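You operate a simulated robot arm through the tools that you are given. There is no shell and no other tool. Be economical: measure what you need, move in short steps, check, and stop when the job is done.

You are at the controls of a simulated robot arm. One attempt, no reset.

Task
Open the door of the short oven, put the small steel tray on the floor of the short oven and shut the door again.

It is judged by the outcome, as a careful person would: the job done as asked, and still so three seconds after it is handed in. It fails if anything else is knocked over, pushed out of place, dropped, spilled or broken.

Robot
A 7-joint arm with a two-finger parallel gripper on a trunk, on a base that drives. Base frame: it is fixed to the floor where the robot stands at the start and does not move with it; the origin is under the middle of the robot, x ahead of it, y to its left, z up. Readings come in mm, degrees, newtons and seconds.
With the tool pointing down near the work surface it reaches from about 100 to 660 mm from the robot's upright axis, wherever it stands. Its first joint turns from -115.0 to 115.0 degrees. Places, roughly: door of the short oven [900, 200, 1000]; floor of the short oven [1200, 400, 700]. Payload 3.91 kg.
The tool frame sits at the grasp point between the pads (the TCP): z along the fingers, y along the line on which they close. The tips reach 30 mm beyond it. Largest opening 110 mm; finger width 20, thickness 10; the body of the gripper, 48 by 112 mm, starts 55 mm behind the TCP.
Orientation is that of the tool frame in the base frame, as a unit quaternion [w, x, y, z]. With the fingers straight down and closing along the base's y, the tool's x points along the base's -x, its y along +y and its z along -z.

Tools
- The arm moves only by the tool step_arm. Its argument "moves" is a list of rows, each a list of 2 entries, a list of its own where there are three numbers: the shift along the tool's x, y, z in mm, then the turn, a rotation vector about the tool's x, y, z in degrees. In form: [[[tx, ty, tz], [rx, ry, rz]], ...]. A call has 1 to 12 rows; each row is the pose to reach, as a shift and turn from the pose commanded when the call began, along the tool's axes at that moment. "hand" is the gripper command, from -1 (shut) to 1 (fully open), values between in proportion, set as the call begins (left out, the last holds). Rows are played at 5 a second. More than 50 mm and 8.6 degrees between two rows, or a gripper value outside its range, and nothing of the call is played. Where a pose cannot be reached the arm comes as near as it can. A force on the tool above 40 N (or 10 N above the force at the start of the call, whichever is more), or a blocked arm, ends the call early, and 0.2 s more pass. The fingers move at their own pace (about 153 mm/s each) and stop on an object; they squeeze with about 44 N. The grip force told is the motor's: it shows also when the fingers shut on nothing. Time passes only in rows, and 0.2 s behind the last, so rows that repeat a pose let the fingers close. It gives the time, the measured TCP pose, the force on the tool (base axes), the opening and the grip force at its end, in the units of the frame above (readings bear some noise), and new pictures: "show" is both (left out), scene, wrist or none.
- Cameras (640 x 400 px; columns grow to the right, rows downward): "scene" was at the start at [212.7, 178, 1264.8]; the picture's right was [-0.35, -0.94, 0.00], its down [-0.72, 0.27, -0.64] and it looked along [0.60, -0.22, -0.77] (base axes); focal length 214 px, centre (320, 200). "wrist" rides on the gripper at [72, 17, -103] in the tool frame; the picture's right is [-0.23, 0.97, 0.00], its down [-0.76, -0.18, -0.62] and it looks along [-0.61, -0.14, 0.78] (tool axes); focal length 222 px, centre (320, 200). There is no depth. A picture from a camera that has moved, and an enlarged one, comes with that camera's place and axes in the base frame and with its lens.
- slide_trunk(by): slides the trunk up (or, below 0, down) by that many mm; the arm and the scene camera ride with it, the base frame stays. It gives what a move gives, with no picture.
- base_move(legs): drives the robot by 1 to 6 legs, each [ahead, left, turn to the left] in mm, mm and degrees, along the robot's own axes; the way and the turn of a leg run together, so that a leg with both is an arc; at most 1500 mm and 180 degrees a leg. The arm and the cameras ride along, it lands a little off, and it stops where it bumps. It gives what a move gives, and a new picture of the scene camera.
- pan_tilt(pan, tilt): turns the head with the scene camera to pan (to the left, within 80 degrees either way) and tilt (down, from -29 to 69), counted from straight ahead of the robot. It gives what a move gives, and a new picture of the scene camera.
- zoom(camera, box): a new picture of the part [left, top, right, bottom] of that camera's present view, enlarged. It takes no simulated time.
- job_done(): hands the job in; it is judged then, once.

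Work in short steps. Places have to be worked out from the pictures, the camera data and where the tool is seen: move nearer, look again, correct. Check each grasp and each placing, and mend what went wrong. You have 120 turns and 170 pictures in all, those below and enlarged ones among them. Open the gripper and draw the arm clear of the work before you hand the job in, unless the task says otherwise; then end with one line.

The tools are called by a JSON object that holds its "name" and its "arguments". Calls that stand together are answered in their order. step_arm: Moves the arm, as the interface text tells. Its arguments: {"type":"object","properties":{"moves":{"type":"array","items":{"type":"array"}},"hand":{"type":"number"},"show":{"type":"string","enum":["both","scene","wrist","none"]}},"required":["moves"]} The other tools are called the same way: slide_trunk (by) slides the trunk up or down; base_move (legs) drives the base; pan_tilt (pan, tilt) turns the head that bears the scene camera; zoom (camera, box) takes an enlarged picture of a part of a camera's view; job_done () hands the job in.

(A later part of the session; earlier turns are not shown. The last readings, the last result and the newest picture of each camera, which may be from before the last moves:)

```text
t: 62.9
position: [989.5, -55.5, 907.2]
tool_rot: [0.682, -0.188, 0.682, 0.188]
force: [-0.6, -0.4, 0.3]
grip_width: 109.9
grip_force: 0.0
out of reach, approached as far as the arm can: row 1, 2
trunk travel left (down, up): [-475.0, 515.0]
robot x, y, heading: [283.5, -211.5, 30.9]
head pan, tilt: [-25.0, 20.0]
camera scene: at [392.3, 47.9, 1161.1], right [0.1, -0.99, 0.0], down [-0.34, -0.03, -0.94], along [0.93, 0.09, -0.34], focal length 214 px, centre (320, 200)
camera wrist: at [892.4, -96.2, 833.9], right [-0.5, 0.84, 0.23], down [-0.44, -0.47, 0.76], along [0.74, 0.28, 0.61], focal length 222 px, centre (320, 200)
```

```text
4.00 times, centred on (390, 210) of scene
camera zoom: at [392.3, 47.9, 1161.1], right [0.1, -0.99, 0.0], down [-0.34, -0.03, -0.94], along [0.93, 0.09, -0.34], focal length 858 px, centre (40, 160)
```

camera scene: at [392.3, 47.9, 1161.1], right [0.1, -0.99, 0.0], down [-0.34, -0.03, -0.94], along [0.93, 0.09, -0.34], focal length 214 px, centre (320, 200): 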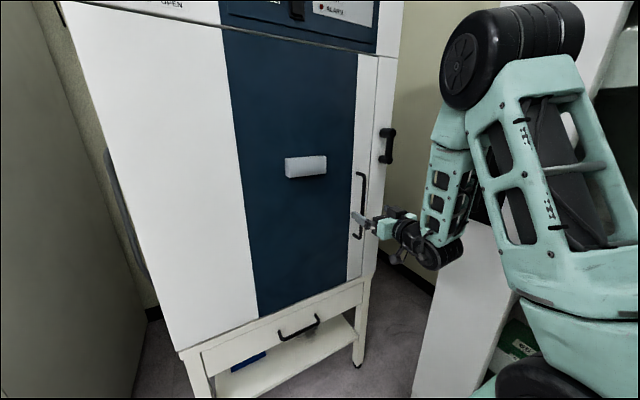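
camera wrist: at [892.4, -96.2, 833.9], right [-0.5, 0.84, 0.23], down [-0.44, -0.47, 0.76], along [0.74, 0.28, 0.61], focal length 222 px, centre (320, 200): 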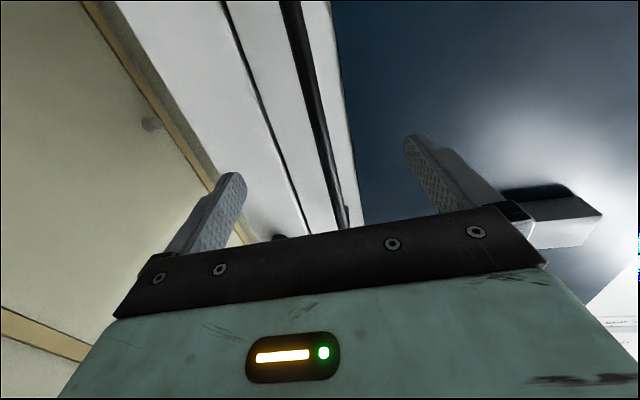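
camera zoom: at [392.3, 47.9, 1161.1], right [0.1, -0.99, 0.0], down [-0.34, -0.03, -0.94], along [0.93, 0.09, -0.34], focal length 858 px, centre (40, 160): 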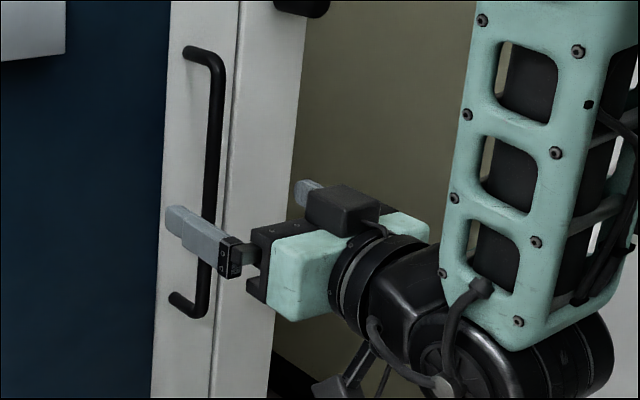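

The bar now sits between the fingers laterally. Advance 45 mm.

{"name": "step_arm", "arguments": {"moves": [[[0, 0, 15], [0, 0, 0]], [[0, 0, 30], [0, 0, 0]], [[0, 0, 42], [0, 0, 0]]], "show": "wrist"}}

{"name": "zoom", "arguments": {"camera": "scene", "box": [310, 160, 470, 260]}}

```text
t: 63.7
position: [1025.6, -36.9, 907.9]
tool_rot: [0.681, -0.187, 0.682, 0.188]
force: [-0.5, 0.3, -0.1]
grip_width: 110.0
grip_force: 0.1
trunk travel left (down, up): [-475.0, 515.0]
robot x, y, heading: [285.6, -212.3, 30.7]
head pan, tilt: [-25.0, 20.0]
camera wrist: at [928.0, -75.8, 834.8], right [-0.5, 0.84, 0.23], down [-0.44, -0.47, 0.76], along [0.74, 0.28, 0.61], focal length 222 px, centre (320, 200)
```

wrist: 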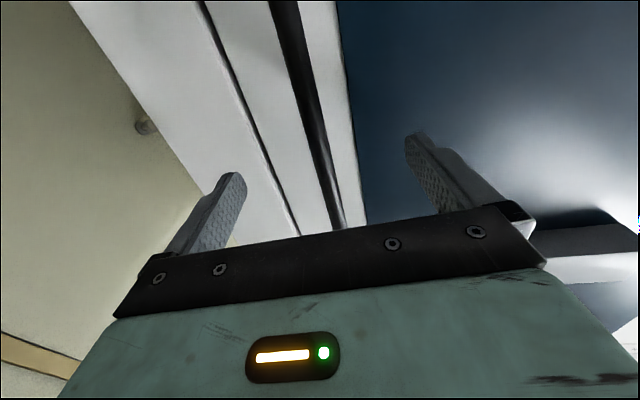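

```text
4.00 times, centred on (390, 210) of scene
camera zoom: at [392.2, 48.0, 1161.1], right [0.1, -0.99, 0.0], down [-0.34, -0.03, -0.94], along [0.93, 0.09, -0.34], focal length 858 px, centre (40, 160)
```

zoom: 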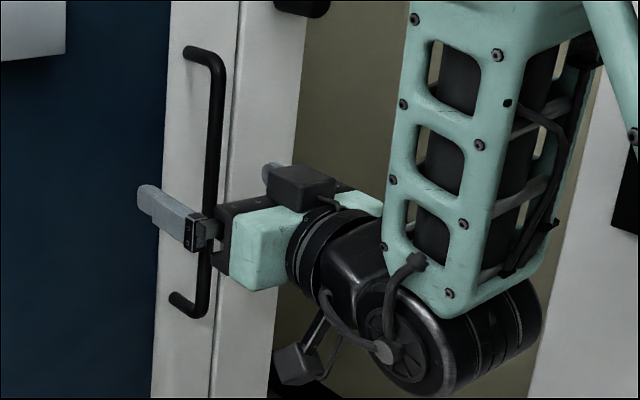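

Estimated bar is ~10 mm beyond the TCP, within the finger length. Close the gripper.

{"name": "step_arm", "arguments": {"moves": [[[0, 0, 0], [0, 0, 0]], [[0, 0, 0], [0, 0, 0]], [[0, 0, 0], [0, 0, 0]]], "hand": -1, "show": "wrist"}}

```text
t: 64.5
position: [1022.5, -33.2, 908.5]
tool_rot: [0.681, -0.189, 0.682, 0.19]
force: [-13.5, 14.7, -1.1]
grip_width: 11.6
grip_force: 45.2
trunk travel left (down, up): [-475.0, 515.0]
robot x, y, heading: [284.1, -208.2, 30.8]
head pan, tilt: [-25.0, 20.0]
camera wrist: at [926.6, -73.4, 834.8], right [-0.5, 0.83, 0.23], down [-0.44, -0.47, 0.76], along [0.74, 0.28, 0.61], focal length 222 px, centre (320, 200)
```

wrist: 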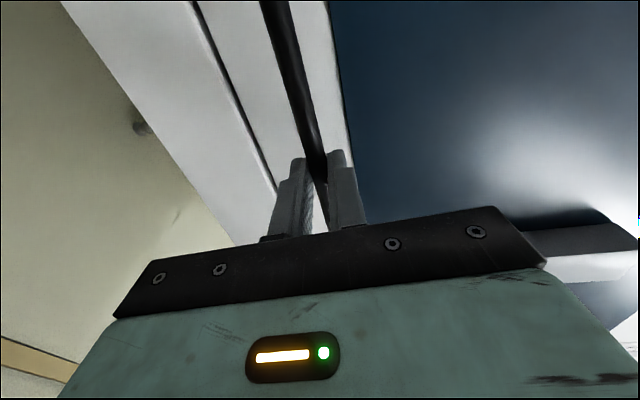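

Gripped the bar (11.6 mm wide). Pull gently along the door's arc for the first few degrees and watch the force.

{"name": "step_arm", "arguments": {"moves": [[[0, 1, -10], [0, 0, 0]], [[0, 2, -19], [0, 0, 0]], [[0, 3.5, -29], [0, 0, 0]], [[0, 5, -38.5], [0, 0, 0]]], "show": "both"}}

```text
t: 65.5
position: [989.8, -52.6, 905.9]
tool_rot: [0.681, -0.188, 0.683, 0.187]
force: [-5.9, 15.6, -2.7]
grip_width: 11.7
grip_force: 44.8
trunk travel left (down, up): [-475.0, 515.0]
robot x, y, heading: [285.0, -212.2, 30.8]
head pan, tilt: [-25.0, 20.0]
camera scene: at [392.1, 48.6, 1160.9], right [0.1, -0.99, 0.0], down [-0.34, -0.03, -0.94], along [0.94, 0.09, -0.34], focal length 214 px, centre (320, 200)
camera wrist: at [892.0, -91.7, 834.9], right [-0.5, 0.84, 0.23], down [-0.44, -0.47, 0.76], along [0.75, 0.28, 0.61], focal length 222 px, centre (320, 200)
```

scene: 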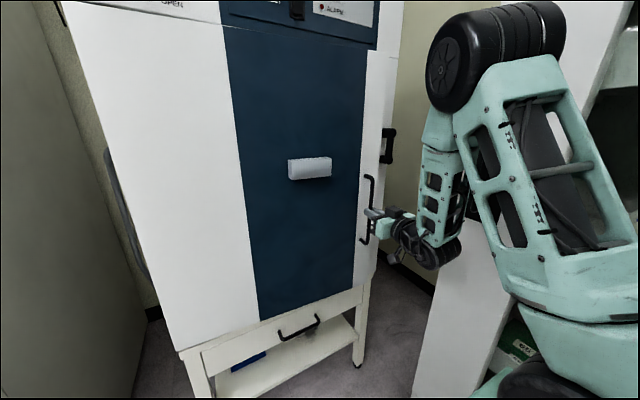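
wrist: 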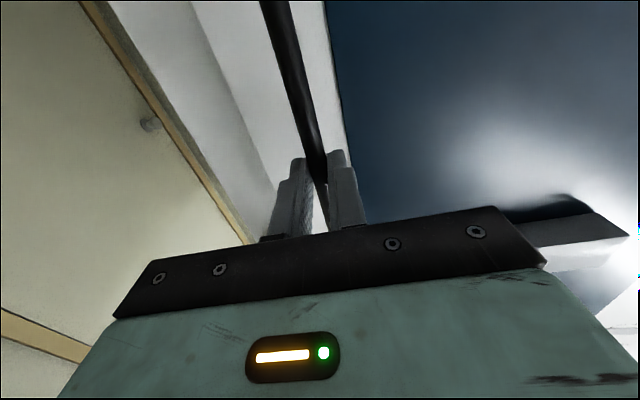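

The door is opening. The sideways force suggests the arc bends left faster than I assumed; I'll pull further, easing left, and then compare to find the hinge.

{"name": "step_arm", "arguments": {"moves": [[[0, 5, -5], [0, 0, 0]], [[0, 8, -15], [1, 0, 0]], [[0, 10, -25], [2, 0, 0]], [[0, 12.5, -35], [3, 0, 0]], [[0, 15, -45], [4, 0, 0]]], "show": "none"}}

{"name": "zoom", "arguments": {"camera": "scene", "box": [60, 0, 460, 250]}}

```text
t: 66.8
position: [990.4, -50.7, 908.6]
tool_rot: [0.683, -0.171, 0.689, 0.17]
force: [0.5, 4.7, -6.3]
grip_width: 11.7
grip_force: 44.9
out of reach, approached as far as the arm can: row 1, 2, 3, 4, 5
trunk travel left (down, up): [-475.0, 515.0]
robot x, y, heading: [286.1, -209.9, 30.6]
head pan, tilt: [-25.0, 20.0]
stopped in row 5: the force on the tool passed its limit (the readings are from after the stop); the commanded pose is now the measured one
```

```text
1.60 times, centred on (260, 125) of scene
camera zoom: at [392.0, 48.6, 1161.2], right [0.1, -0.99, 0.0], down [-0.34, -0.03, -0.94], along [0.93, 0.1, -0.34], focal length 343 px, centre (416, 320)
```

zoom: 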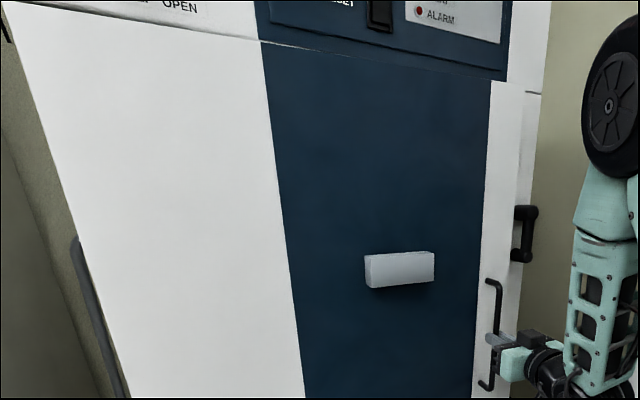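

The shifts in the picture (box vs. boundary) show the hinge is at the blue/white boundary, near [902, 292] — door radius ~345 mm. The arm can't fold further here, so I'll pull by driving the base along the arc in small legs.

{"name": "base_move", "arguments": {"legs": [[-60, 29, 0]]}}

```text
t: 67.8
position: [954.8, -66.5, 907.9]
tool_rot: [0.687, -0.159, 0.692, 0.157]
force: [1.3, -0.8, -2.3]
grip_width: 11.8
grip_force: 44.8
trunk travel left (down, up): [-475.0, 515.0]
robot x, y, heading: [243.3, -218.0, 30.5]
head pan, tilt: [-25.0, 20.0]
stopped in leg 1: the force on the tool passed its limit (the readings are from after the stop); the commanded pose is now the measured one
camera scene: at [351.9, 43.9, 1161.1], right [0.1, -0.99, 0.0], down [-0.34, -0.03, -0.94], along [0.93, 0.09, -0.34], focal length 214 px, centre (320, 200)
```

scene: 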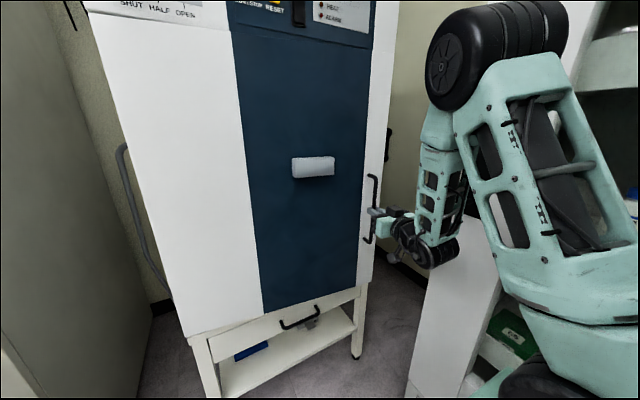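

Forces tripped the limit; let me examine the door's bottom edge to see where the gap starts, to pin down the hinge.

{"name": "zoom", "arguments": {"camera": "scene", "box": [160, 230, 400, 380]}}

{"name": "zoom", "arguments": {"camera": "scene", "box": [80, 0, 400, 100]}}

```text
2.67 times, centred on (280, 305) of scene
camera zoom: at [351.9, 43.9, 1161.1], right [0.1, -0.99, 0.0], down [-0.34, -0.03, -0.94], along [0.93, 0.09, -0.34], focal length 572 px, centre (427, -80)
```

zoom: 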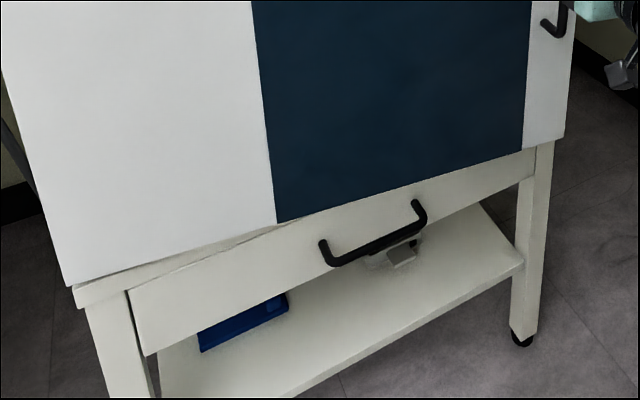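

```text
2.00 times, centred on (240, 50) of scene
camera zoom: at [351.9, 43.9, 1161.1], right [0.1, -0.99, 0.0], down [-0.34, -0.03, -0.94], along [0.93, 0.09, -0.34], focal length 429 px, centre (480, 500)
```

zoom: 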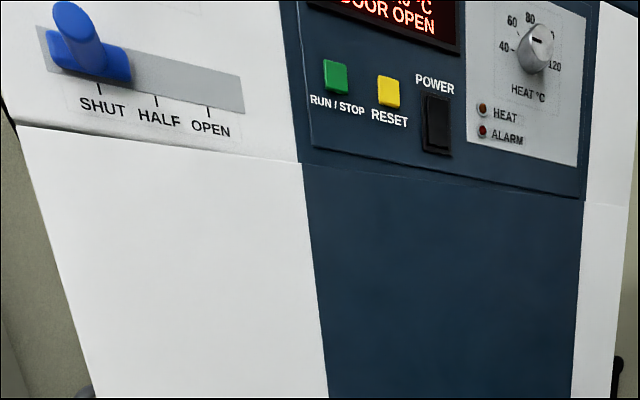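

The display says DOOR OPEN and the whole front is hinged at its far left edge; a fit gives hinge ≈ [755, 440], radius ≈ 544. I continue by driving along that arc.

{"name": "base_move", "arguments": {"legs": [[-46, 8, 0], [-46, 12, 0]]}}

```text
t: 69.2
position: [865.1, -95.6, 908.7]
tool_rot: [0.687, -0.159, 0.692, 0.157]
force: [-0.5, -3.0, -1.8]
grip_width: 11.7
grip_force: 45.1
trunk travel left (down, up): [-475.0, 515.0]
robot x, y, heading: [152.8, -242.9, 30.8]
head pan, tilt: [-25.0, 20.0]
camera scene: at [263.0, 14.1, 1161.1], right [0.1, -1.0, 0.0], down [-0.34, -0.03, -0.94], along [0.94, 0.09, -0.34], focal length 214 px, centre (320, 200)
```

scene: 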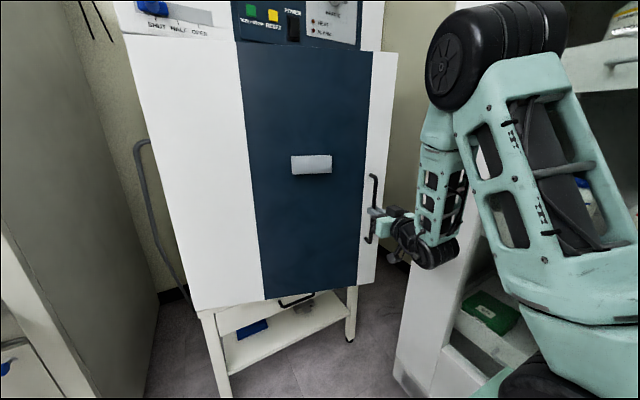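

The door follows exactly as predicted with little force. Continue 20° more.

{"name": "base_move", "arguments": {"legs": [[-44, 16, 0], [-43, 21, 0], [-40, 24, 0], [-40, 27, 0]]}}

```text
t: 71.6
position: [693.7, -111.3, 908.1]
tool_rot: [0.688, -0.153, 0.693, 0.151]
force: [0.1, -0.5, 0.5]
grip_width: 11.7
grip_force: 44.7
trunk travel left (down, up): [-475.0, 515.0]
robot x, y, heading: [-23.1, -257.1, 30.8]
head pan, tilt: [-25.0, 20.0]
stopped in leg 4: the force on the tool passed its limit (the readings are from after the stop); the commanded pose is now the measured one
camera scene: at [88.7, 2.8, 1161.1], right [0.1, -0.99, 0.0], down [-0.34, -0.03, -0.94], along [0.94, 0.09, -0.34], focal length 214 px, centre (320, 200)
```

scene: 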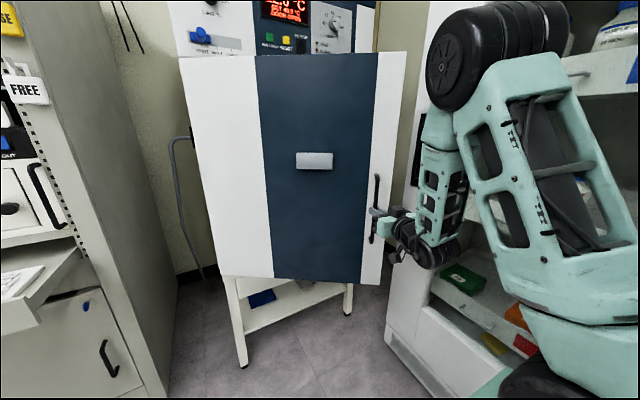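

Door now ~36° open, handle at ≈[703, -107]. Continue the arc by base legs to about 65°.

{"name": "base_move", "arguments": {"legs": [[-28, 22, 0], [-27, 24, 0], [-25, 25, 0], [-24, 27, 0]]}}

```text
t: 73.9
position: [563.9, -88.8, 908.4]
tool_rot: [0.687, -0.151, 0.695, 0.148]
force: [0.0, -0.6, 2.7]
grip_width: 12.0
grip_force: 44.7
trunk travel left (down, up): [-475.0, 515.0]
robot x, y, heading: [-153.0, -225.3, 30.8]
head pan, tilt: [-25.0, 20.0]
stopped in leg 4: the force on the tool passed its limit (the readings are from after the stop); the commanded pose is now the measured one
camera scene: at [-40.8, 30.5, 1161.1], right [0.1, -0.99, 0.0], down [-0.34, -0.03, -0.94], along [0.94, 0.09, -0.34], focal length 214 px, centre (320, 200)
```

scene: 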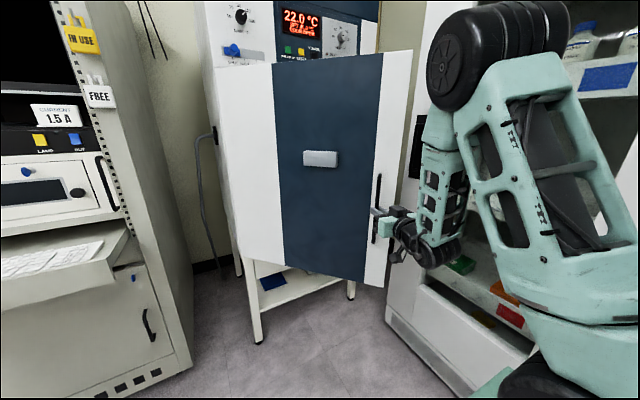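

Refitting with the new point: hinge [737, 478], radius 585, now ~46° open. Continue on the refined arc.

{"name": "base_move", "arguments": {"legs": [[-19, 22, 0], [-18, 23, 0], [-18, 25, 0], [-17, 26, 0], [-15, 27, 0]]}}

```text
t: 76.5
position: [426.9, -25.5, 907.4]
tool_rot: [0.687, -0.151, 0.695, 0.148]
force: [2.3, 4.8, 2.5]
grip_width: 11.4
grip_force: 44.8
trunk travel left (down, up): [-475.0, 515.0]
robot x, y, heading: [-284.6, -167.7, 30.3]
head pan, tilt: [-25.0, 20.0]
camera scene: at [-177.2, 92.1, 1161.0], right [0.1, -0.99, 0.0], down [-0.34, -0.03, -0.94], along [0.94, 0.09, -0.34], focal length 214 px, centre (320, 200)
```

scene: 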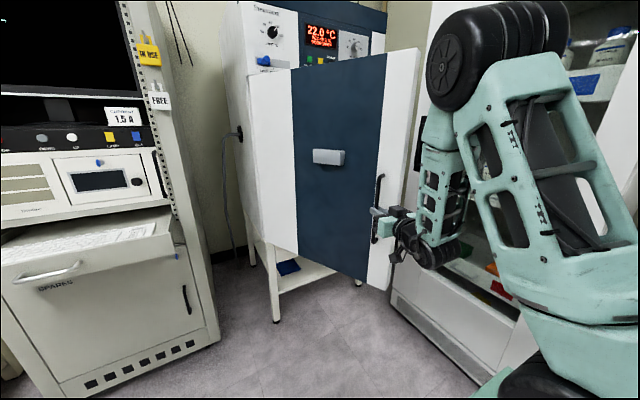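

Force is low and ~61° open. A little further on the arc, to about 75°, before the gripper gets too oblique.

{"name": "base_move", "arguments": {"legs": [[-12, 22, 0], [-11, 22, 0], [-10, 23, 0], [-9, 24, 0], [-12, 39, 0]]}}

```text
t: 78.4
position: [362.7, 18.7, 908.0]
tool_rot: [0.688, -0.153, 0.693, 0.151]
force: [2.5, 2.8, -4.1]
grip_width: 11.7
grip_force: 45.0
trunk travel left (down, up): [-475.0, 515.0]
robot x, y, heading: [-350.0, -123.5, 31.1]
head pan, tilt: [-25.0, 20.0]
stopped in leg 4: the force on the tool passed its limit (the readings are from after the stop); the commanded pose is now the measured one
camera scene: at [-242.8, 135.2, 1161.0], right [0.1, -0.99, 0.0], down [-0.34, -0.03, -0.94], along [0.93, 0.09, -0.34], focal length 214 px, centre (320, 200)
```

scene: 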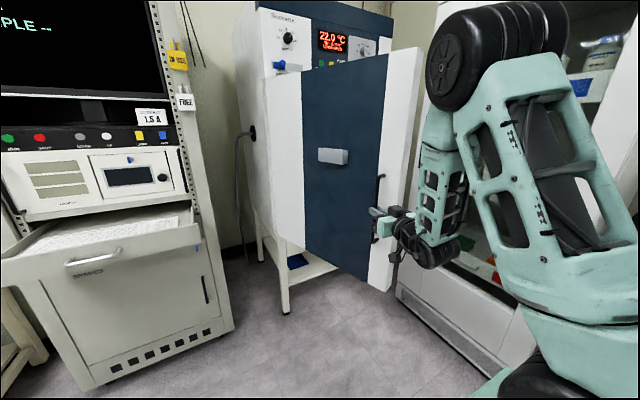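

~69° open. Release by opening the fingers partway, then back the base off along the tool axis.

{"name": "step_arm", "arguments": {"moves": [[[0, 0, 0], [0, 0, 0]], [[0, 0, 0], [0, 0, 0]]], "hand": -0.3, "show": "none"}}

{"name": "base_move", "arguments": {"legs": [[-150, 0, 0]]}}

```text
t: 79.0
position: [362.7, 19.2, 908.8]
tool_rot: [0.688, -0.153, 0.693, 0.15]
force: [-0.4, -0.5, 0.0]
grip_width: 38.8
grip_force: 0.0
trunk travel left (down, up): [-475.0, 515.0]
robot x, y, heading: [-350.0, -123.2, 30.6]
head pan, tilt: [-25.0, 20.0]
```

```text
t: 80.4
position: [231.6, -56.2, 908.3]
tool_rot: [0.688, -0.154, 0.692, 0.152]
force: [-0.3, 0.4, -0.3]
grip_width: 38.5
grip_force: 0.0
trunk travel left (down, up): [-475.0, 515.0]
robot x, y, heading: [-478.3, -200.5, 30.6]
head pan, tilt: [-25.0, 20.0]
camera scene: at [-373.2, 57.8, 1161.1], right [0.1, -0.99, 0.0], down [-0.34, -0.03, -0.94], along [0.93, 0.1, -0.34], focal length 214 px, centre (320, 200)
```

scene: 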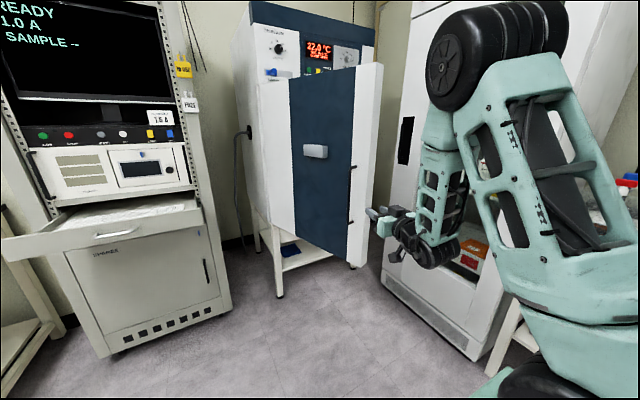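

Now I'll go around the door's free edge to its inside: base right, then ahead.

{"name": "base_move", "arguments": {"legs": [[0, -195, 0], [250, 0, 0]]}}

{"name": "pan_tilt", "arguments": {"pan": -10, "tilt": 25}}

```text
t: 83.4
position: [543.7, -87.5, 908.0]
tool_rot: [0.687, -0.157, 0.693, 0.153]
force: [0.7, 0.7, -0.2]
grip_width: 38.5
grip_force: 0.0
trunk travel left (down, up): [-475.0, 515.0]
robot x, y, heading: [-171.0, -234.6, 31.3]
head pan, tilt: [-25.0, 20.0]
camera scene: at [-63.7, 22.9, 1161.0], right [0.11, -0.99, 0.0], down [-0.34, -0.04, -0.94], along [0.93, 0.1, -0.34], focal length 214 px, centre (320, 200)
```

scene: 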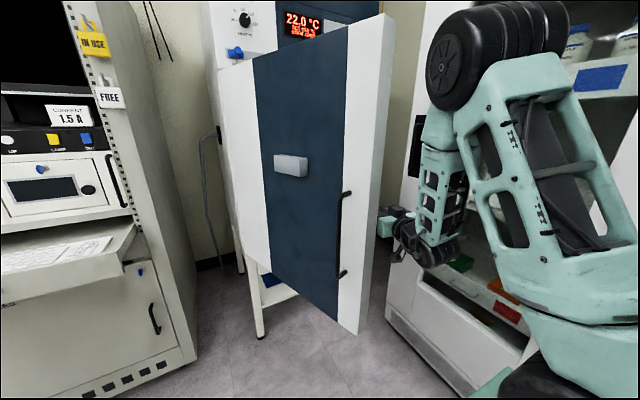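

```text
t: 84.2
position: [543.7, -87.8, 907.9]
tool_rot: [0.687, -0.156, 0.693, 0.153]
force: [0.4, 0.3, 0.3]
grip_width: 38.5
grip_force: 0.1
trunk travel left (down, up): [-475.0, 515.0]
robot x, y, heading: [-171.7, -232.4, 31.2]
head pan, tilt: [-10.0, 25.0]
camera scene: at [-70.4, 46.1, 1153.0], right [0.36, -0.93, 0.0], down [-0.39, -0.15, -0.91], along [0.84, 0.33, -0.42], focal length 214 px, centre (320, 200)
```

scene: 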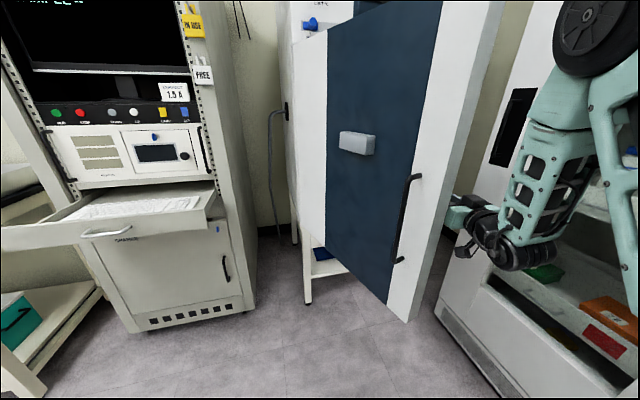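

The hand is just inside the free edge. I'll yaw the tool left so that the fingertips, not the wrist, will meet the inner face.

{"name": "step_arm", "arguments": {"moves": [[[0, 0, 15], [-7.5, 0, 0]], [[0, 0, 30], [-15, 0, 0]], [[0, 0, 40], [-22.5, 0, 0]], [[0, 0, 50], [-30, 0, 0]], [[0, 0, 50], [-37, 0, 0]]], "hand": -1}}

```text
t: 85.3
position: [589.0, -65.3, 909.2]
tool_rot: [0.601, -0.368, 0.608, 0.366]
force: [-0.4, 0.3, 1.0]
grip_width: 0.0
grip_force: 36.9
trunk travel left (down, up): [-475.0, 515.0]
robot x, y, heading: [-171.0, -236.4, 31.3]
head pan, tilt: [-10.0, 25.0]
camera scene: at [-70.5, 46.2, 1153.0], right [0.36, -0.93, 0.0], down [-0.39, -0.15, -0.91], along [0.84, 0.33, -0.42], focal length 214 px, centre (320, 200)
camera wrist: at [525.3, -151.3, 836.8], right [-0.86, 0.45, 0.23], down [-0.13, -0.63, 0.77], along [0.49, 0.63, 0.6], focal length 222 px, centre (320, 200)
```

scene: 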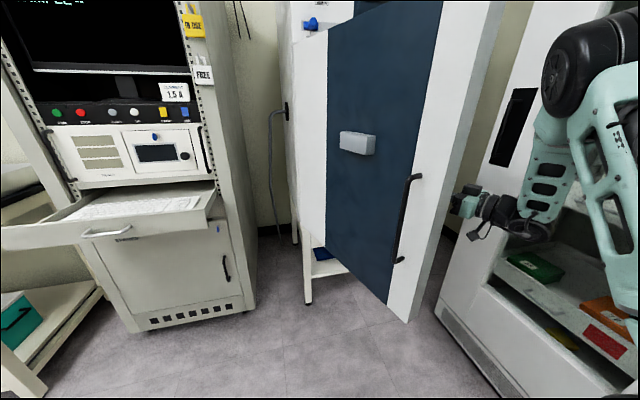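
wrist: 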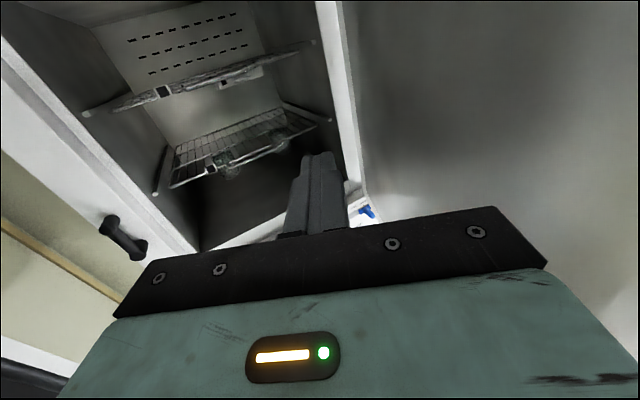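

Fingers point ~62° and the inside of the oven with two racks is visible. Push the door open by driving left.

{"name": "base_move", "arguments": {"legs": [[0, 170, 0], [0, 120, 0]]}}

```text
t: 87.7
position: [436.4, 183.5, 908.9]
tool_rot: [0.602, -0.366, 0.608, 0.365]
force: [0.5, 0.0, -0.2]
grip_width: 0.1
grip_force: 37.3
trunk travel left (down, up): [-475.0, 515.0]
robot x, y, heading: [-319.1, 12.7, 31.3]
head pan, tilt: [-10.0, 25.0]
camera scene: at [-221.9, 295.4, 1153.0], right [0.36, -0.93, 0.0], down [-0.39, -0.15, -0.91], along [0.84, 0.33, -0.42], focal length 214 px, centre (320, 200)
```

scene: 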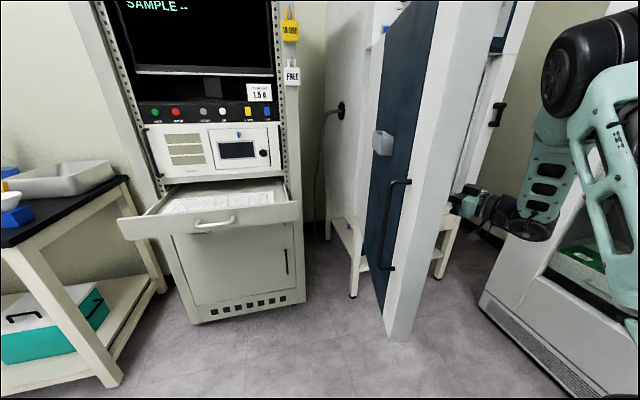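

Door at ~85°; continue pushing left.

{"name": "base_move", "arguments": {"legs": [[0, 110, 0], [0, 90, 0]]}}

```text
t: 88.9
position: [392.0, 257.2, 908.2]
tool_rot: [0.608, -0.359, 0.615, 0.351]
force: [-0.4, -2.1, -0.2]
grip_width: 0.0
grip_force: 37.2
trunk travel left (down, up): [-475.0, 515.0]
robot x, y, heading: [-373.4, 97.8, 31.4]
head pan, tilt: [-10.0, 25.0]
stopped in leg 1: the force on the tool passed its limit (the readings are from after the stop); the commanded pose is now the measured one
camera scene: at [-273.5, 380.2, 1153.0], right [0.36, -0.93, 0.0], down [-0.39, -0.15, -0.91], along [0.84, 0.33, -0.42], focal length 214 px, centre (320, 200)
```

scene: 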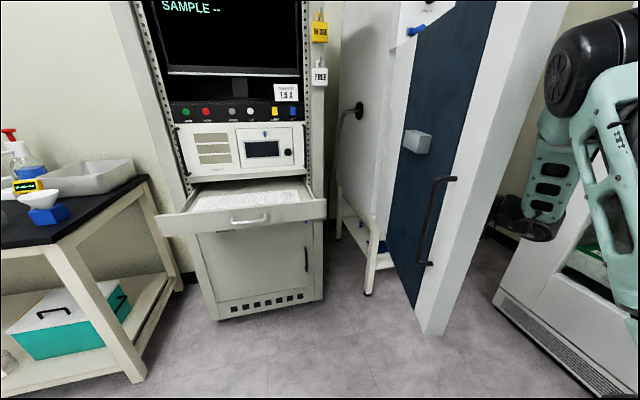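

About 98° open, then a force stop. Try a small further push to see whether it's the hinge stop.

{"name": "base_move", "arguments": {"legs": [[-10, 40, 0]]}}

```text
t: 89.7
position: [389.4, 255.1, 910.0]
tool_rot: [0.613, -0.353, 0.619, 0.341]
force: [1.6, -1.4, -1.7]
grip_width: 0.0
grip_force: 37.9
trunk travel left (down, up): [-475.0, 515.0]
robot x, y, heading: [-378.7, 104.3, 31.5]
head pan, tilt: [-10.0, 25.0]
stopped in leg 1: the force on the tool passed its limit (the readings are from after the stop); the commanded pose is now the measured one
camera scene: at [-281.3, 388.2, 1153.0], right [0.36, -0.93, 0.0], down [-0.39, -0.15, -0.91], along [0.84, 0.33, -0.42], focal length 214 px, centre (320, 200)
```

scene: 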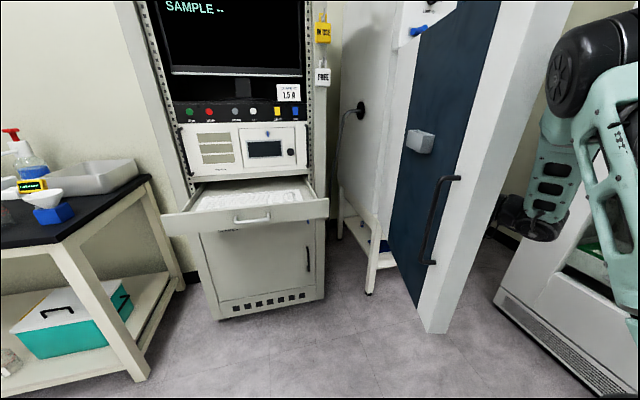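

That's the hinge stop (~100°), the door stays there. Now drive clear of the door: right, then ahead toward the front of the oven.

{"name": "base_move", "arguments": {"legs": [[0, -350, 0], [0, -240, 0]]}}

{"name": "base_move", "arguments": {"legs": [[350, 0, 0]]}}

```text
t: 93.3
position: [698.4, -257.6, 910.5]
tool_rot: [0.614, -0.351, 0.619, 0.34]
force: [-0.1, 0.7, 0.0]
grip_width: 0.1
grip_force: 37.3
trunk travel left (down, up): [-475.0, 515.0]
robot x, y, heading: [-74.4, -404.9, 30.9]
head pan, tilt: [-10.0, 25.0]
camera scene: at [28.4, -123.5, 1153.0], right [0.36, -0.93, 0.0], down [-0.39, -0.15, -0.91], along [0.85, 0.32, -0.42], focal length 214 px, centre (320, 200)
```

scene: 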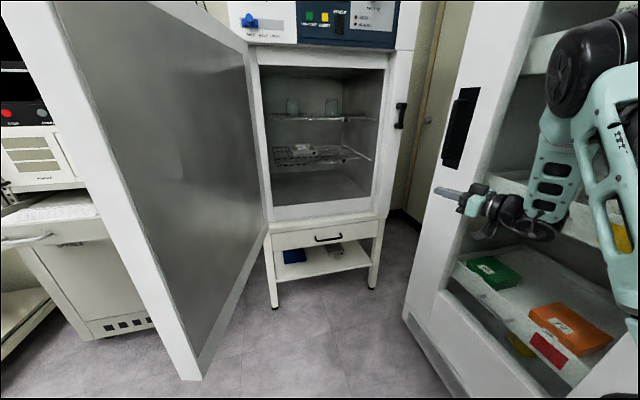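

```text
t: 95.5
position: [974.8, -91.9, 905.9]
tool_rot: [0.612, -0.345, 0.625, 0.34]
force: [-0.6, 0.6, 0.0]
grip_width: 0.0
grip_force: 37.7
trunk travel left (down, up): [-475.0, 515.0]
robot x, y, heading: [208.1, -233.5, 31.1]
head pan, tilt: [-10.0, 25.0]
stopped in leg 1: the robot was blocked; the commanded pose is now the measured one
camera scene: at [308.5, 45.6, 1153.1], right [0.36, -0.93, 0.0], down [-0.39, -0.15, -0.91], along [0.85, 0.33, -0.42], focal length 214 px, centre (320, 200)
```

scene: 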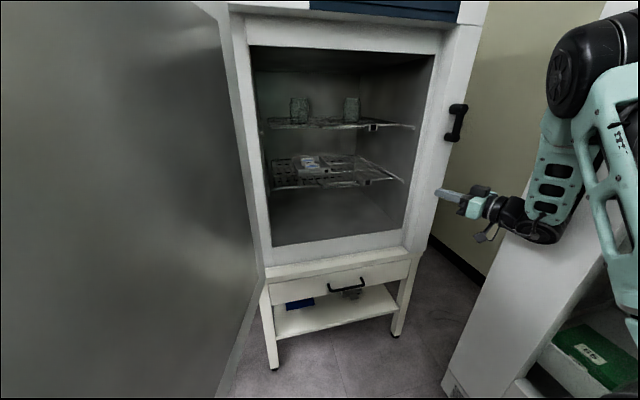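

Blocked after 330 mm — I back off a little and look around to see what I touched.

{"name": "base_move", "arguments": {"legs": [[-40, 0, 0]]}}

{"name": "pan_tilt", "arguments": {"pan": -60, "tilt": 35}}

{"name": "pan_tilt", "arguments": {"pan": 50, "tilt": 45}}

```text
t: 96.4
position: [941.2, -111.2, 906.5]
tool_rot: [0.611, -0.346, 0.625, 0.34]
force: [-0.3, 0.4, 0.1]
grip_width: 0.2
grip_force: 37.6
trunk travel left (down, up): [-475.0, 515.0]
robot x, y, heading: [172.1, -256.9, 31.1]
head pan, tilt: [-10.0, 25.0]
camera scene: at [274.5, 25.0, 1153.0], right [0.36, -0.93, 0.0], down [-0.39, -0.15, -0.91], along [0.85, 0.33, -0.42], focal length 214 px, centre (320, 200)
```

scene: 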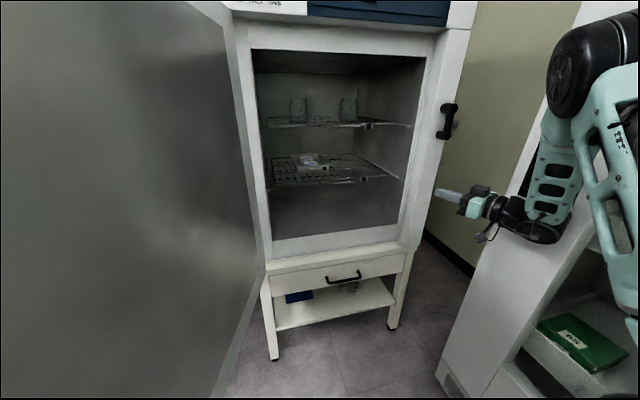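

```text
t: 97.6
position: [942.1, -111.8, 905.4]
tool_rot: [0.611, -0.346, 0.625, 0.34]
force: [0.4, 0.1, 0.0]
grip_width: 0.3
grip_force: 37.9
trunk travel left (down, up): [-475.0, 515.0]
robot x, y, heading: [171.2, -258.2, 31.1]
head pan, tilt: [-60.0, 35.0]
camera scene: at [265.6, -50.7, 1137.2], right [-0.48, -0.88, 0.0], down [-0.5, 0.28, -0.82], along [0.72, -0.4, -0.57], focal length 214 px, centre (320, 200)
```

scene: 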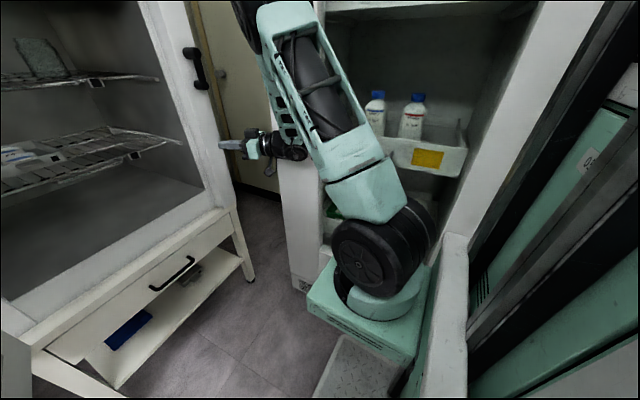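

```text
t: 99.5
position: [941.3, -109.6, 905.7]
tool_rot: [0.612, -0.346, 0.625, 0.341]
force: [-0.3, -0.3, 0.1]
grip_width: 0.0
grip_force: 37.6
trunk travel left (down, up): [-475.0, 515.0]
robot x, y, heading: [172.4, -257.3, 30.8]
head pan, tilt: [50.0, 45.0]
camera scene: at [201.2, 72.3, 1122.4], right [0.99, -0.16, 0.0], down [-0.11, -0.7, -0.71], along [0.11, 0.7, -0.71], focal length 214 px, centre (320, 200)
```

scene: 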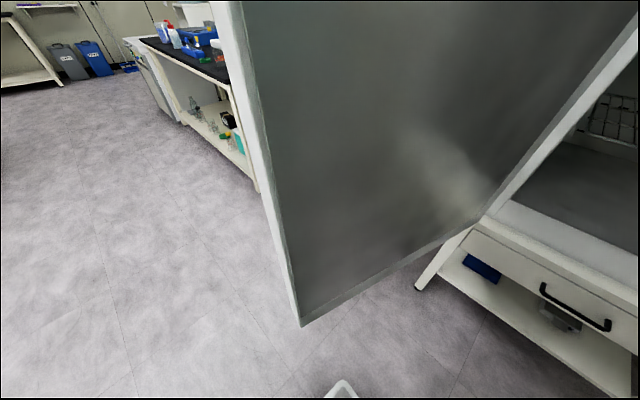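

The wrist was likely brushing the fridge side (fridge corner ≈[985, -268]); nothing moved. I yaw the tool back straight, away from the fridge, then lower the trunk to look at the tray.

{"name": "step_arm", "arguments": {"moves": [[[0, 0, 0], [7, 0, 0]], [[0, 0, 0], [14, 0, 0]], [[0, 0, 0], [21, 0, 0]], [[0, 0, 0], [28, 0, 0]]], "show": "none"}}

{"name": "slide_trunk", "arguments": {"by": -440}}

{"name": "pan_tilt", "arguments": {"pan": 0, "tilt": 25}}

{"name": "zoom", "arguments": {"camera": "scene", "box": [300, 180, 500, 305]}}

```text
t: 100.5
position: [941.0, -111.9, 904.5]
tool_rot: [0.676, -0.188, 0.69, 0.177]
force: [-0.8, -0.2, 0.2]
grip_width: 0.0
grip_force: 37.5
trunk travel left (down, up): [-475.0, 515.0]
robot x, y, heading: [169.4, -259.6, 30.9]
head pan, tilt: [50.0, 45.0]
```

```text
refused: -440 is not a number from -400 to 400
```

```text
t: 101.6
position: [940.3, -111.9, 905.9]
tool_rot: [0.677, -0.188, 0.689, 0.179]
force: [1.0, 0.9, -0.2]
grip_width: 0.1
grip_force: 37.3
trunk travel left (down, up): [-475.0, 515.0]
robot x, y, heading: [171.9, -255.9, 31.1]
head pan, tilt: [0.0, 25.0]
camera scene: at [267.4, 39.5, 1152.9], right [0.52, -0.86, 0.0], down [-0.36, -0.22, -0.91], along [0.78, 0.47, -0.42], focal length 214 px, centre (320, 200)
```

scene: 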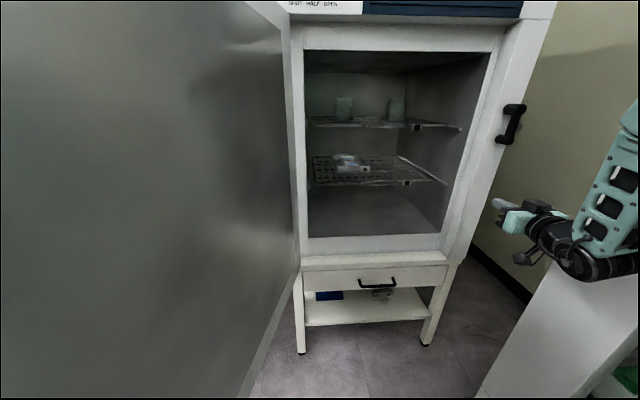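

```text
3.20 times, centred on (400, 242) of scene
camera zoom: at [267.4, 39.5, 1152.9], right [0.52, -0.86, 0.0], down [-0.36, -0.22, -0.91], along [0.78, 0.47, -0.42], focal length 686 px, centre (64, 64)
```

zoom: 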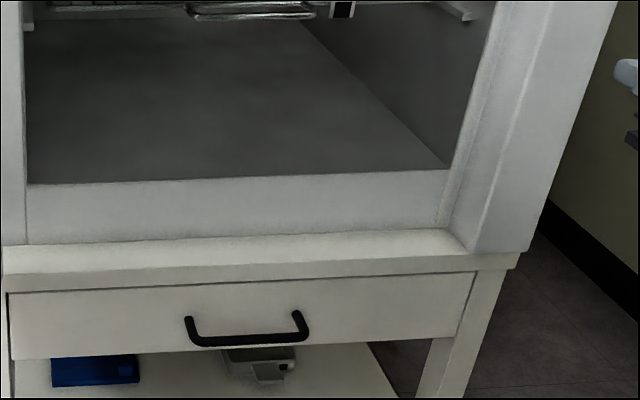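

Useful: oven faces heading ≈34.5°, sill/floor at z≈700, opening 497 wide, lower rack ≈180 mm above the floor. Lower the trunk now and look at the tray.

{"name": "slide_trunk", "arguments": {"by": -400}}

{"name": "pan_tilt", "arguments": {"pan": 2, "tilt": 30}}

{"name": "zoom", "arguments": {"camera": "scene", "box": [300, 130, 480, 242]}}

```text
t: 105.5
position: [940.7, -111.7, 506.5]
tool_rot: [0.677, -0.187, 0.689, 0.178]
force: [1.1, -0.3, -0.1]
grip_width: 0.0
grip_force: 37.6
trunk travel left (down, up): [-75.0, 915.0]
robot x, y, heading: [176.7, -257.8, 30.9]
head pan, tilt: [0.0, 25.0]
```

```text
t: 106.1
position: [940.1, -111.5, 505.1]
tool_rot: [0.677, -0.188, 0.689, 0.179]
force: [0.1, -0.4, -0.2]
grip_width: 0.3
grip_force: 37.8
trunk travel left (down, up): [-75.0, 915.0]
robot x, y, heading: [176.7, -260.0, 30.9]
head pan, tilt: [2.0, 30.0]
camera scene: at [264.3, 41.2, 745.0], right [0.54, -0.84, 0.0], down [-0.42, -0.27, -0.87], along [0.73, 0.47, -0.5], focal length 214 px, centre (320, 200)
```

scene: 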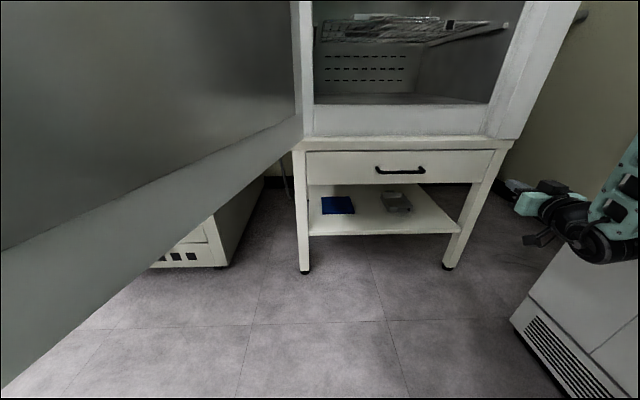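

```text
3.56 times, centred on (390, 186) of scene
camera zoom: at [264.3, 41.2, 745.0], right [0.54, -0.84, 0.0], down [-0.42, -0.27, -0.87], along [0.73, 0.47, -0.5], focal length 763 px, centre (71, 250)
```

zoom: 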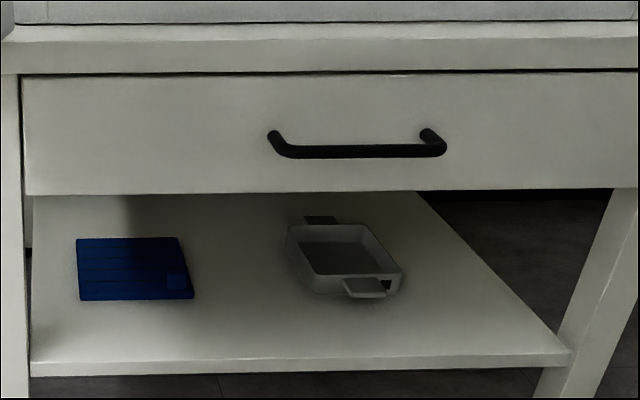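

The tray is about 110 wide × 120 deep with a 50 mm tab handle front (≈[1097, 160, 243]) and back. First I pitch the tool down ~38° and draw it in and down so I can drive closer.

{"name": "step_arm", "arguments": {"moves": [[[20, 0, -15], [0, 6.4, 0]], [[40, 0, -30], [0, 12.8, 0]], [[60, 0, -45], [0, 19.2, 0]], [[80, 0, -60], [0, 25.6, 0]], [[100, 0, -75], [0, 32, 0]], [[120, 0, -90], [0, 38, 0]]], "hand": 1, "show": "none"}}

{"name": "pan_tilt", "arguments": {"pan": -35, "tilt": 30}}

```text
t: 107.5
position: [861.2, -159.3, 388.6]
tool_rot: [0.415, -0.235, 0.872, 0.107]
force: [-0.1, 0.2, -0.8]
grip_width: 109.7
grip_force: 0.1
trunk travel left (down, up): [-75.0, 915.0]
robot x, y, heading: [174.0, -256.2, 31.0]
head pan, tilt: [2.0, 30.0]
```

```text
t: 108.5
position: [861.4, -158.1, 388.7]
tool_rot: [0.416, -0.236, 0.872, 0.107]
force: [-1.5, 0.9, 0.8]
grip_width: 110.0
grip_force: 0.1
trunk travel left (down, up): [-75.0, 915.0]
robot x, y, heading: [175.5, -259.3, 31.2]
head pan, tilt: [-35.0, 30.0]
camera scene: at [278.7, -14.3, 745.0], right [-0.07, -1.0, 0.0], down [-0.5, 0.03, -0.87], along [0.86, -0.06, -0.5], focal length 214 px, centre (320, 200)
```

scene: 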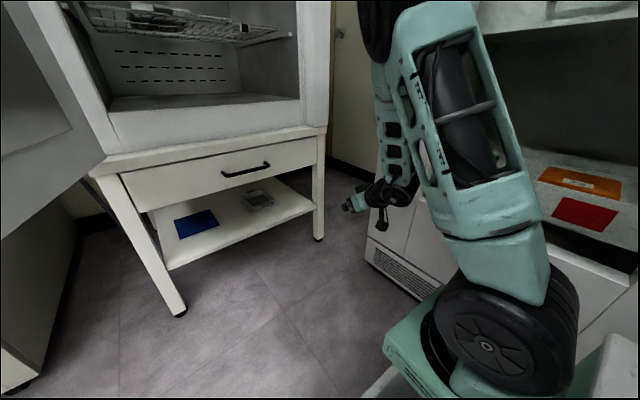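

Good. Drive ahead ~200 mm, staying right of the door.

{"name": "base_move", "arguments": {"legs": [[200, -15, 0]]}}

{"name": "zoom", "arguments": {"camera": "scene", "box": [120, 120, 360, 270]}}

```text
t: 110.2
position: [1042.2, -69.3, 387.4]
tool_rot: [0.417, -0.235, 0.872, 0.107]
force: [-0.1, -0.1, 0.6]
grip_width: 109.9
grip_force: 0.1
trunk travel left (down, up): [-75.0, 915.0]
robot x, y, heading: [353.8, -166.7, 31.0]
head pan, tilt: [-35.0, 30.0]
camera scene: at [458.9, 76.7, 745.0], right [-0.07, -1.0, 0.0], down [-0.5, 0.04, -0.87], along [0.86, -0.06, -0.5], focal length 214 px, centre (320, 200)
```

scene: 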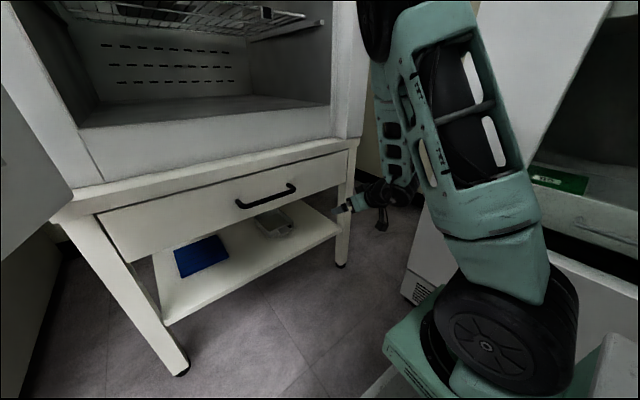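

```text
2.67 times, centred on (240, 195) of scene
camera zoom: at [458.9, 76.7, 745.0], right [-0.07, -1.0, 0.0], down [-0.5, 0.04, -0.87], along [0.86, -0.06, -0.5], focal length 572 px, centre (533, 213)
```

zoom: 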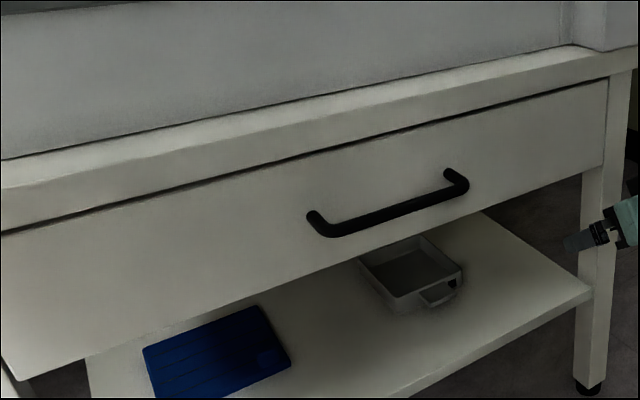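

Tab front edge ≈ depth 992, lateral 487 in the oven's frame (world ≈[1093, 162]); shelf front at depth ≈903. I move the open gripper in front of it and lower.

{"name": "step_arm", "arguments": {"moves": [[[15, 32, 9], [-0.8, 0, -0.6]], [[31, 64, 17], [-1.6, 0, -1.2]], [[46, 96, 26], [-2.4, 0, -1.8]], [[61, 128, 35], [-3.2, 0, -2.5]], [[76, 160, 44], [-3.9, 0, -3.1]]]}}

```text
t: 111.3
position: [969.1, 73.4, 293.3]
tool_rot: [0.411, -0.273, 0.861, 0.126]
force: [-0.4, 0.4, 0.3]
grip_width: 109.9
grip_force: 0.1
out of reach, approached as far as the arm can: row 2, 3, 4, 5
trunk travel left (down, up): [-75.0, 915.0]
robot x, y, heading: [356.6, -165.6, 31.3]
head pan, tilt: [-35.0, 30.0]
camera scene: at [459.1, 76.5, 745.0], right [-0.07, -1.0, 0.0], down [-0.5, 0.04, -0.87], along [0.86, -0.06, -0.5], focal length 214 px, centre (320, 200)
camera wrist: at [856.4, 13.4, 303.0], right [-0.44, 0.88, 0.17], down [0.1, -0.14, 0.99], along [0.89, 0.45, -0.02], focal length 222 px, centre (320, 200)
```

scene: 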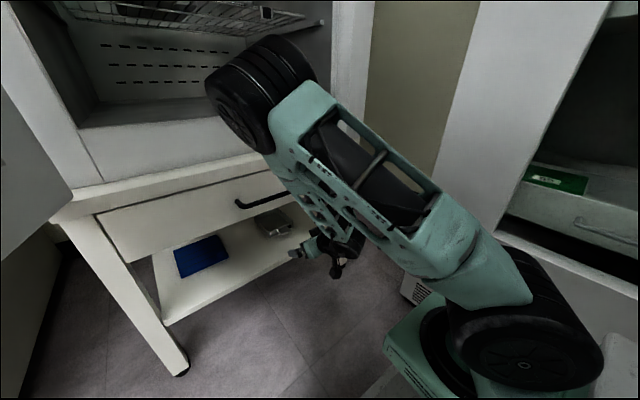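
wrist: 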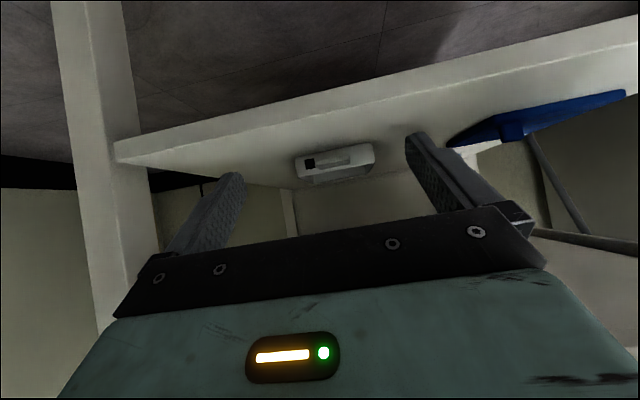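

The gripper lines up with the tab, but the elbow is folded near the oven. I back the base 100 mm so the arm works more stretched.

{"name": "base_move", "arguments": {"legs": [[-110, 0, 0]]}}

{"name": "step_arm", "arguments": {"moves": [[[-10, 0, 13], [0, 0, 0]], [[-20, 0, 27], [0, 0, 0]], [[-30, 0, 40], [0, 0, 0]]]}}

```text
t: 112.5
position: [874.8, 15.4, 294.6]
tool_rot: [0.41, -0.272, 0.862, 0.126]
force: [0.0, -0.3, -0.9]
grip_width: 109.7
grip_force: 0.0
trunk travel left (down, up): [-75.0, 915.0]
robot x, y, heading: [261.2, -221.1, 31.0]
head pan, tilt: [-35.0, 30.0]
camera scene: at [365.4, 20.0, 745.0], right [-0.07, -1.0, 0.0], down [-0.5, 0.04, -0.87], along [0.86, -0.06, -0.5], focal length 214 px, centre (320, 200)
```

scene: 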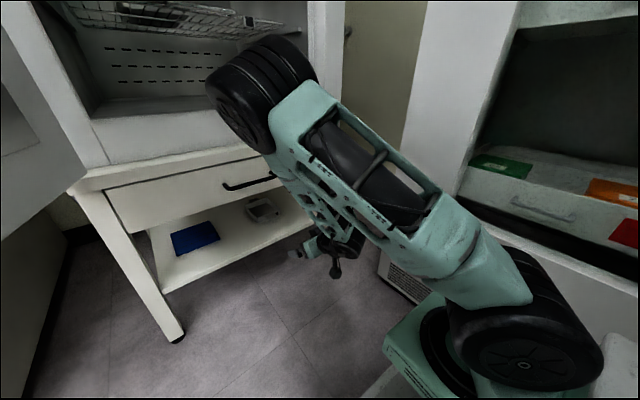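

```text
t: 113.3
position: [916.9, 43.8, 291.3]
tool_rot: [0.41, -0.272, 0.862, 0.125]
force: [-0.2, 0.2, -0.1]
grip_width: 110.0
grip_force: 0.0
trunk travel left (down, up): [-75.0, 915.0]
robot x, y, heading: [261.2, -222.3, 31.1]
head pan, tilt: [-35.0, 30.0]
camera scene: at [365.4, 20.0, 745.0], right [-0.07, -1.0, 0.0], down [-0.5, 0.04, -0.87], along [0.86, -0.06, -0.5], focal length 214 px, centre (320, 200)
camera wrist: at [804.3, -15.3, 301.2], right [-0.44, 0.88, 0.17], down [0.1, -0.14, 0.99], along [0.89, 0.45, -0.02], focal length 222 px, centre (320, 200)
```

scene: 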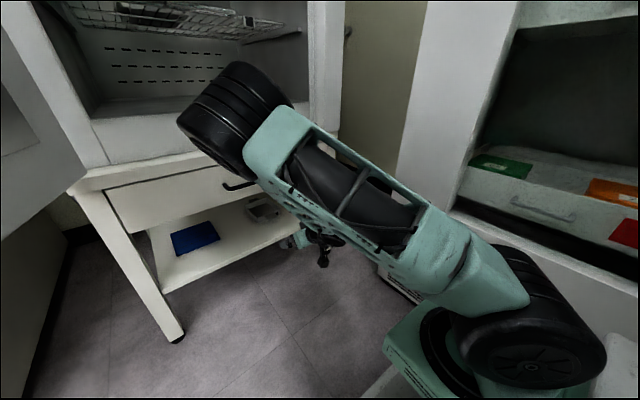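
wrist: 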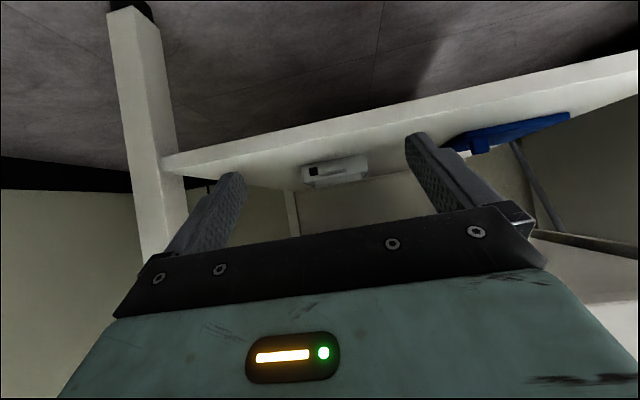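

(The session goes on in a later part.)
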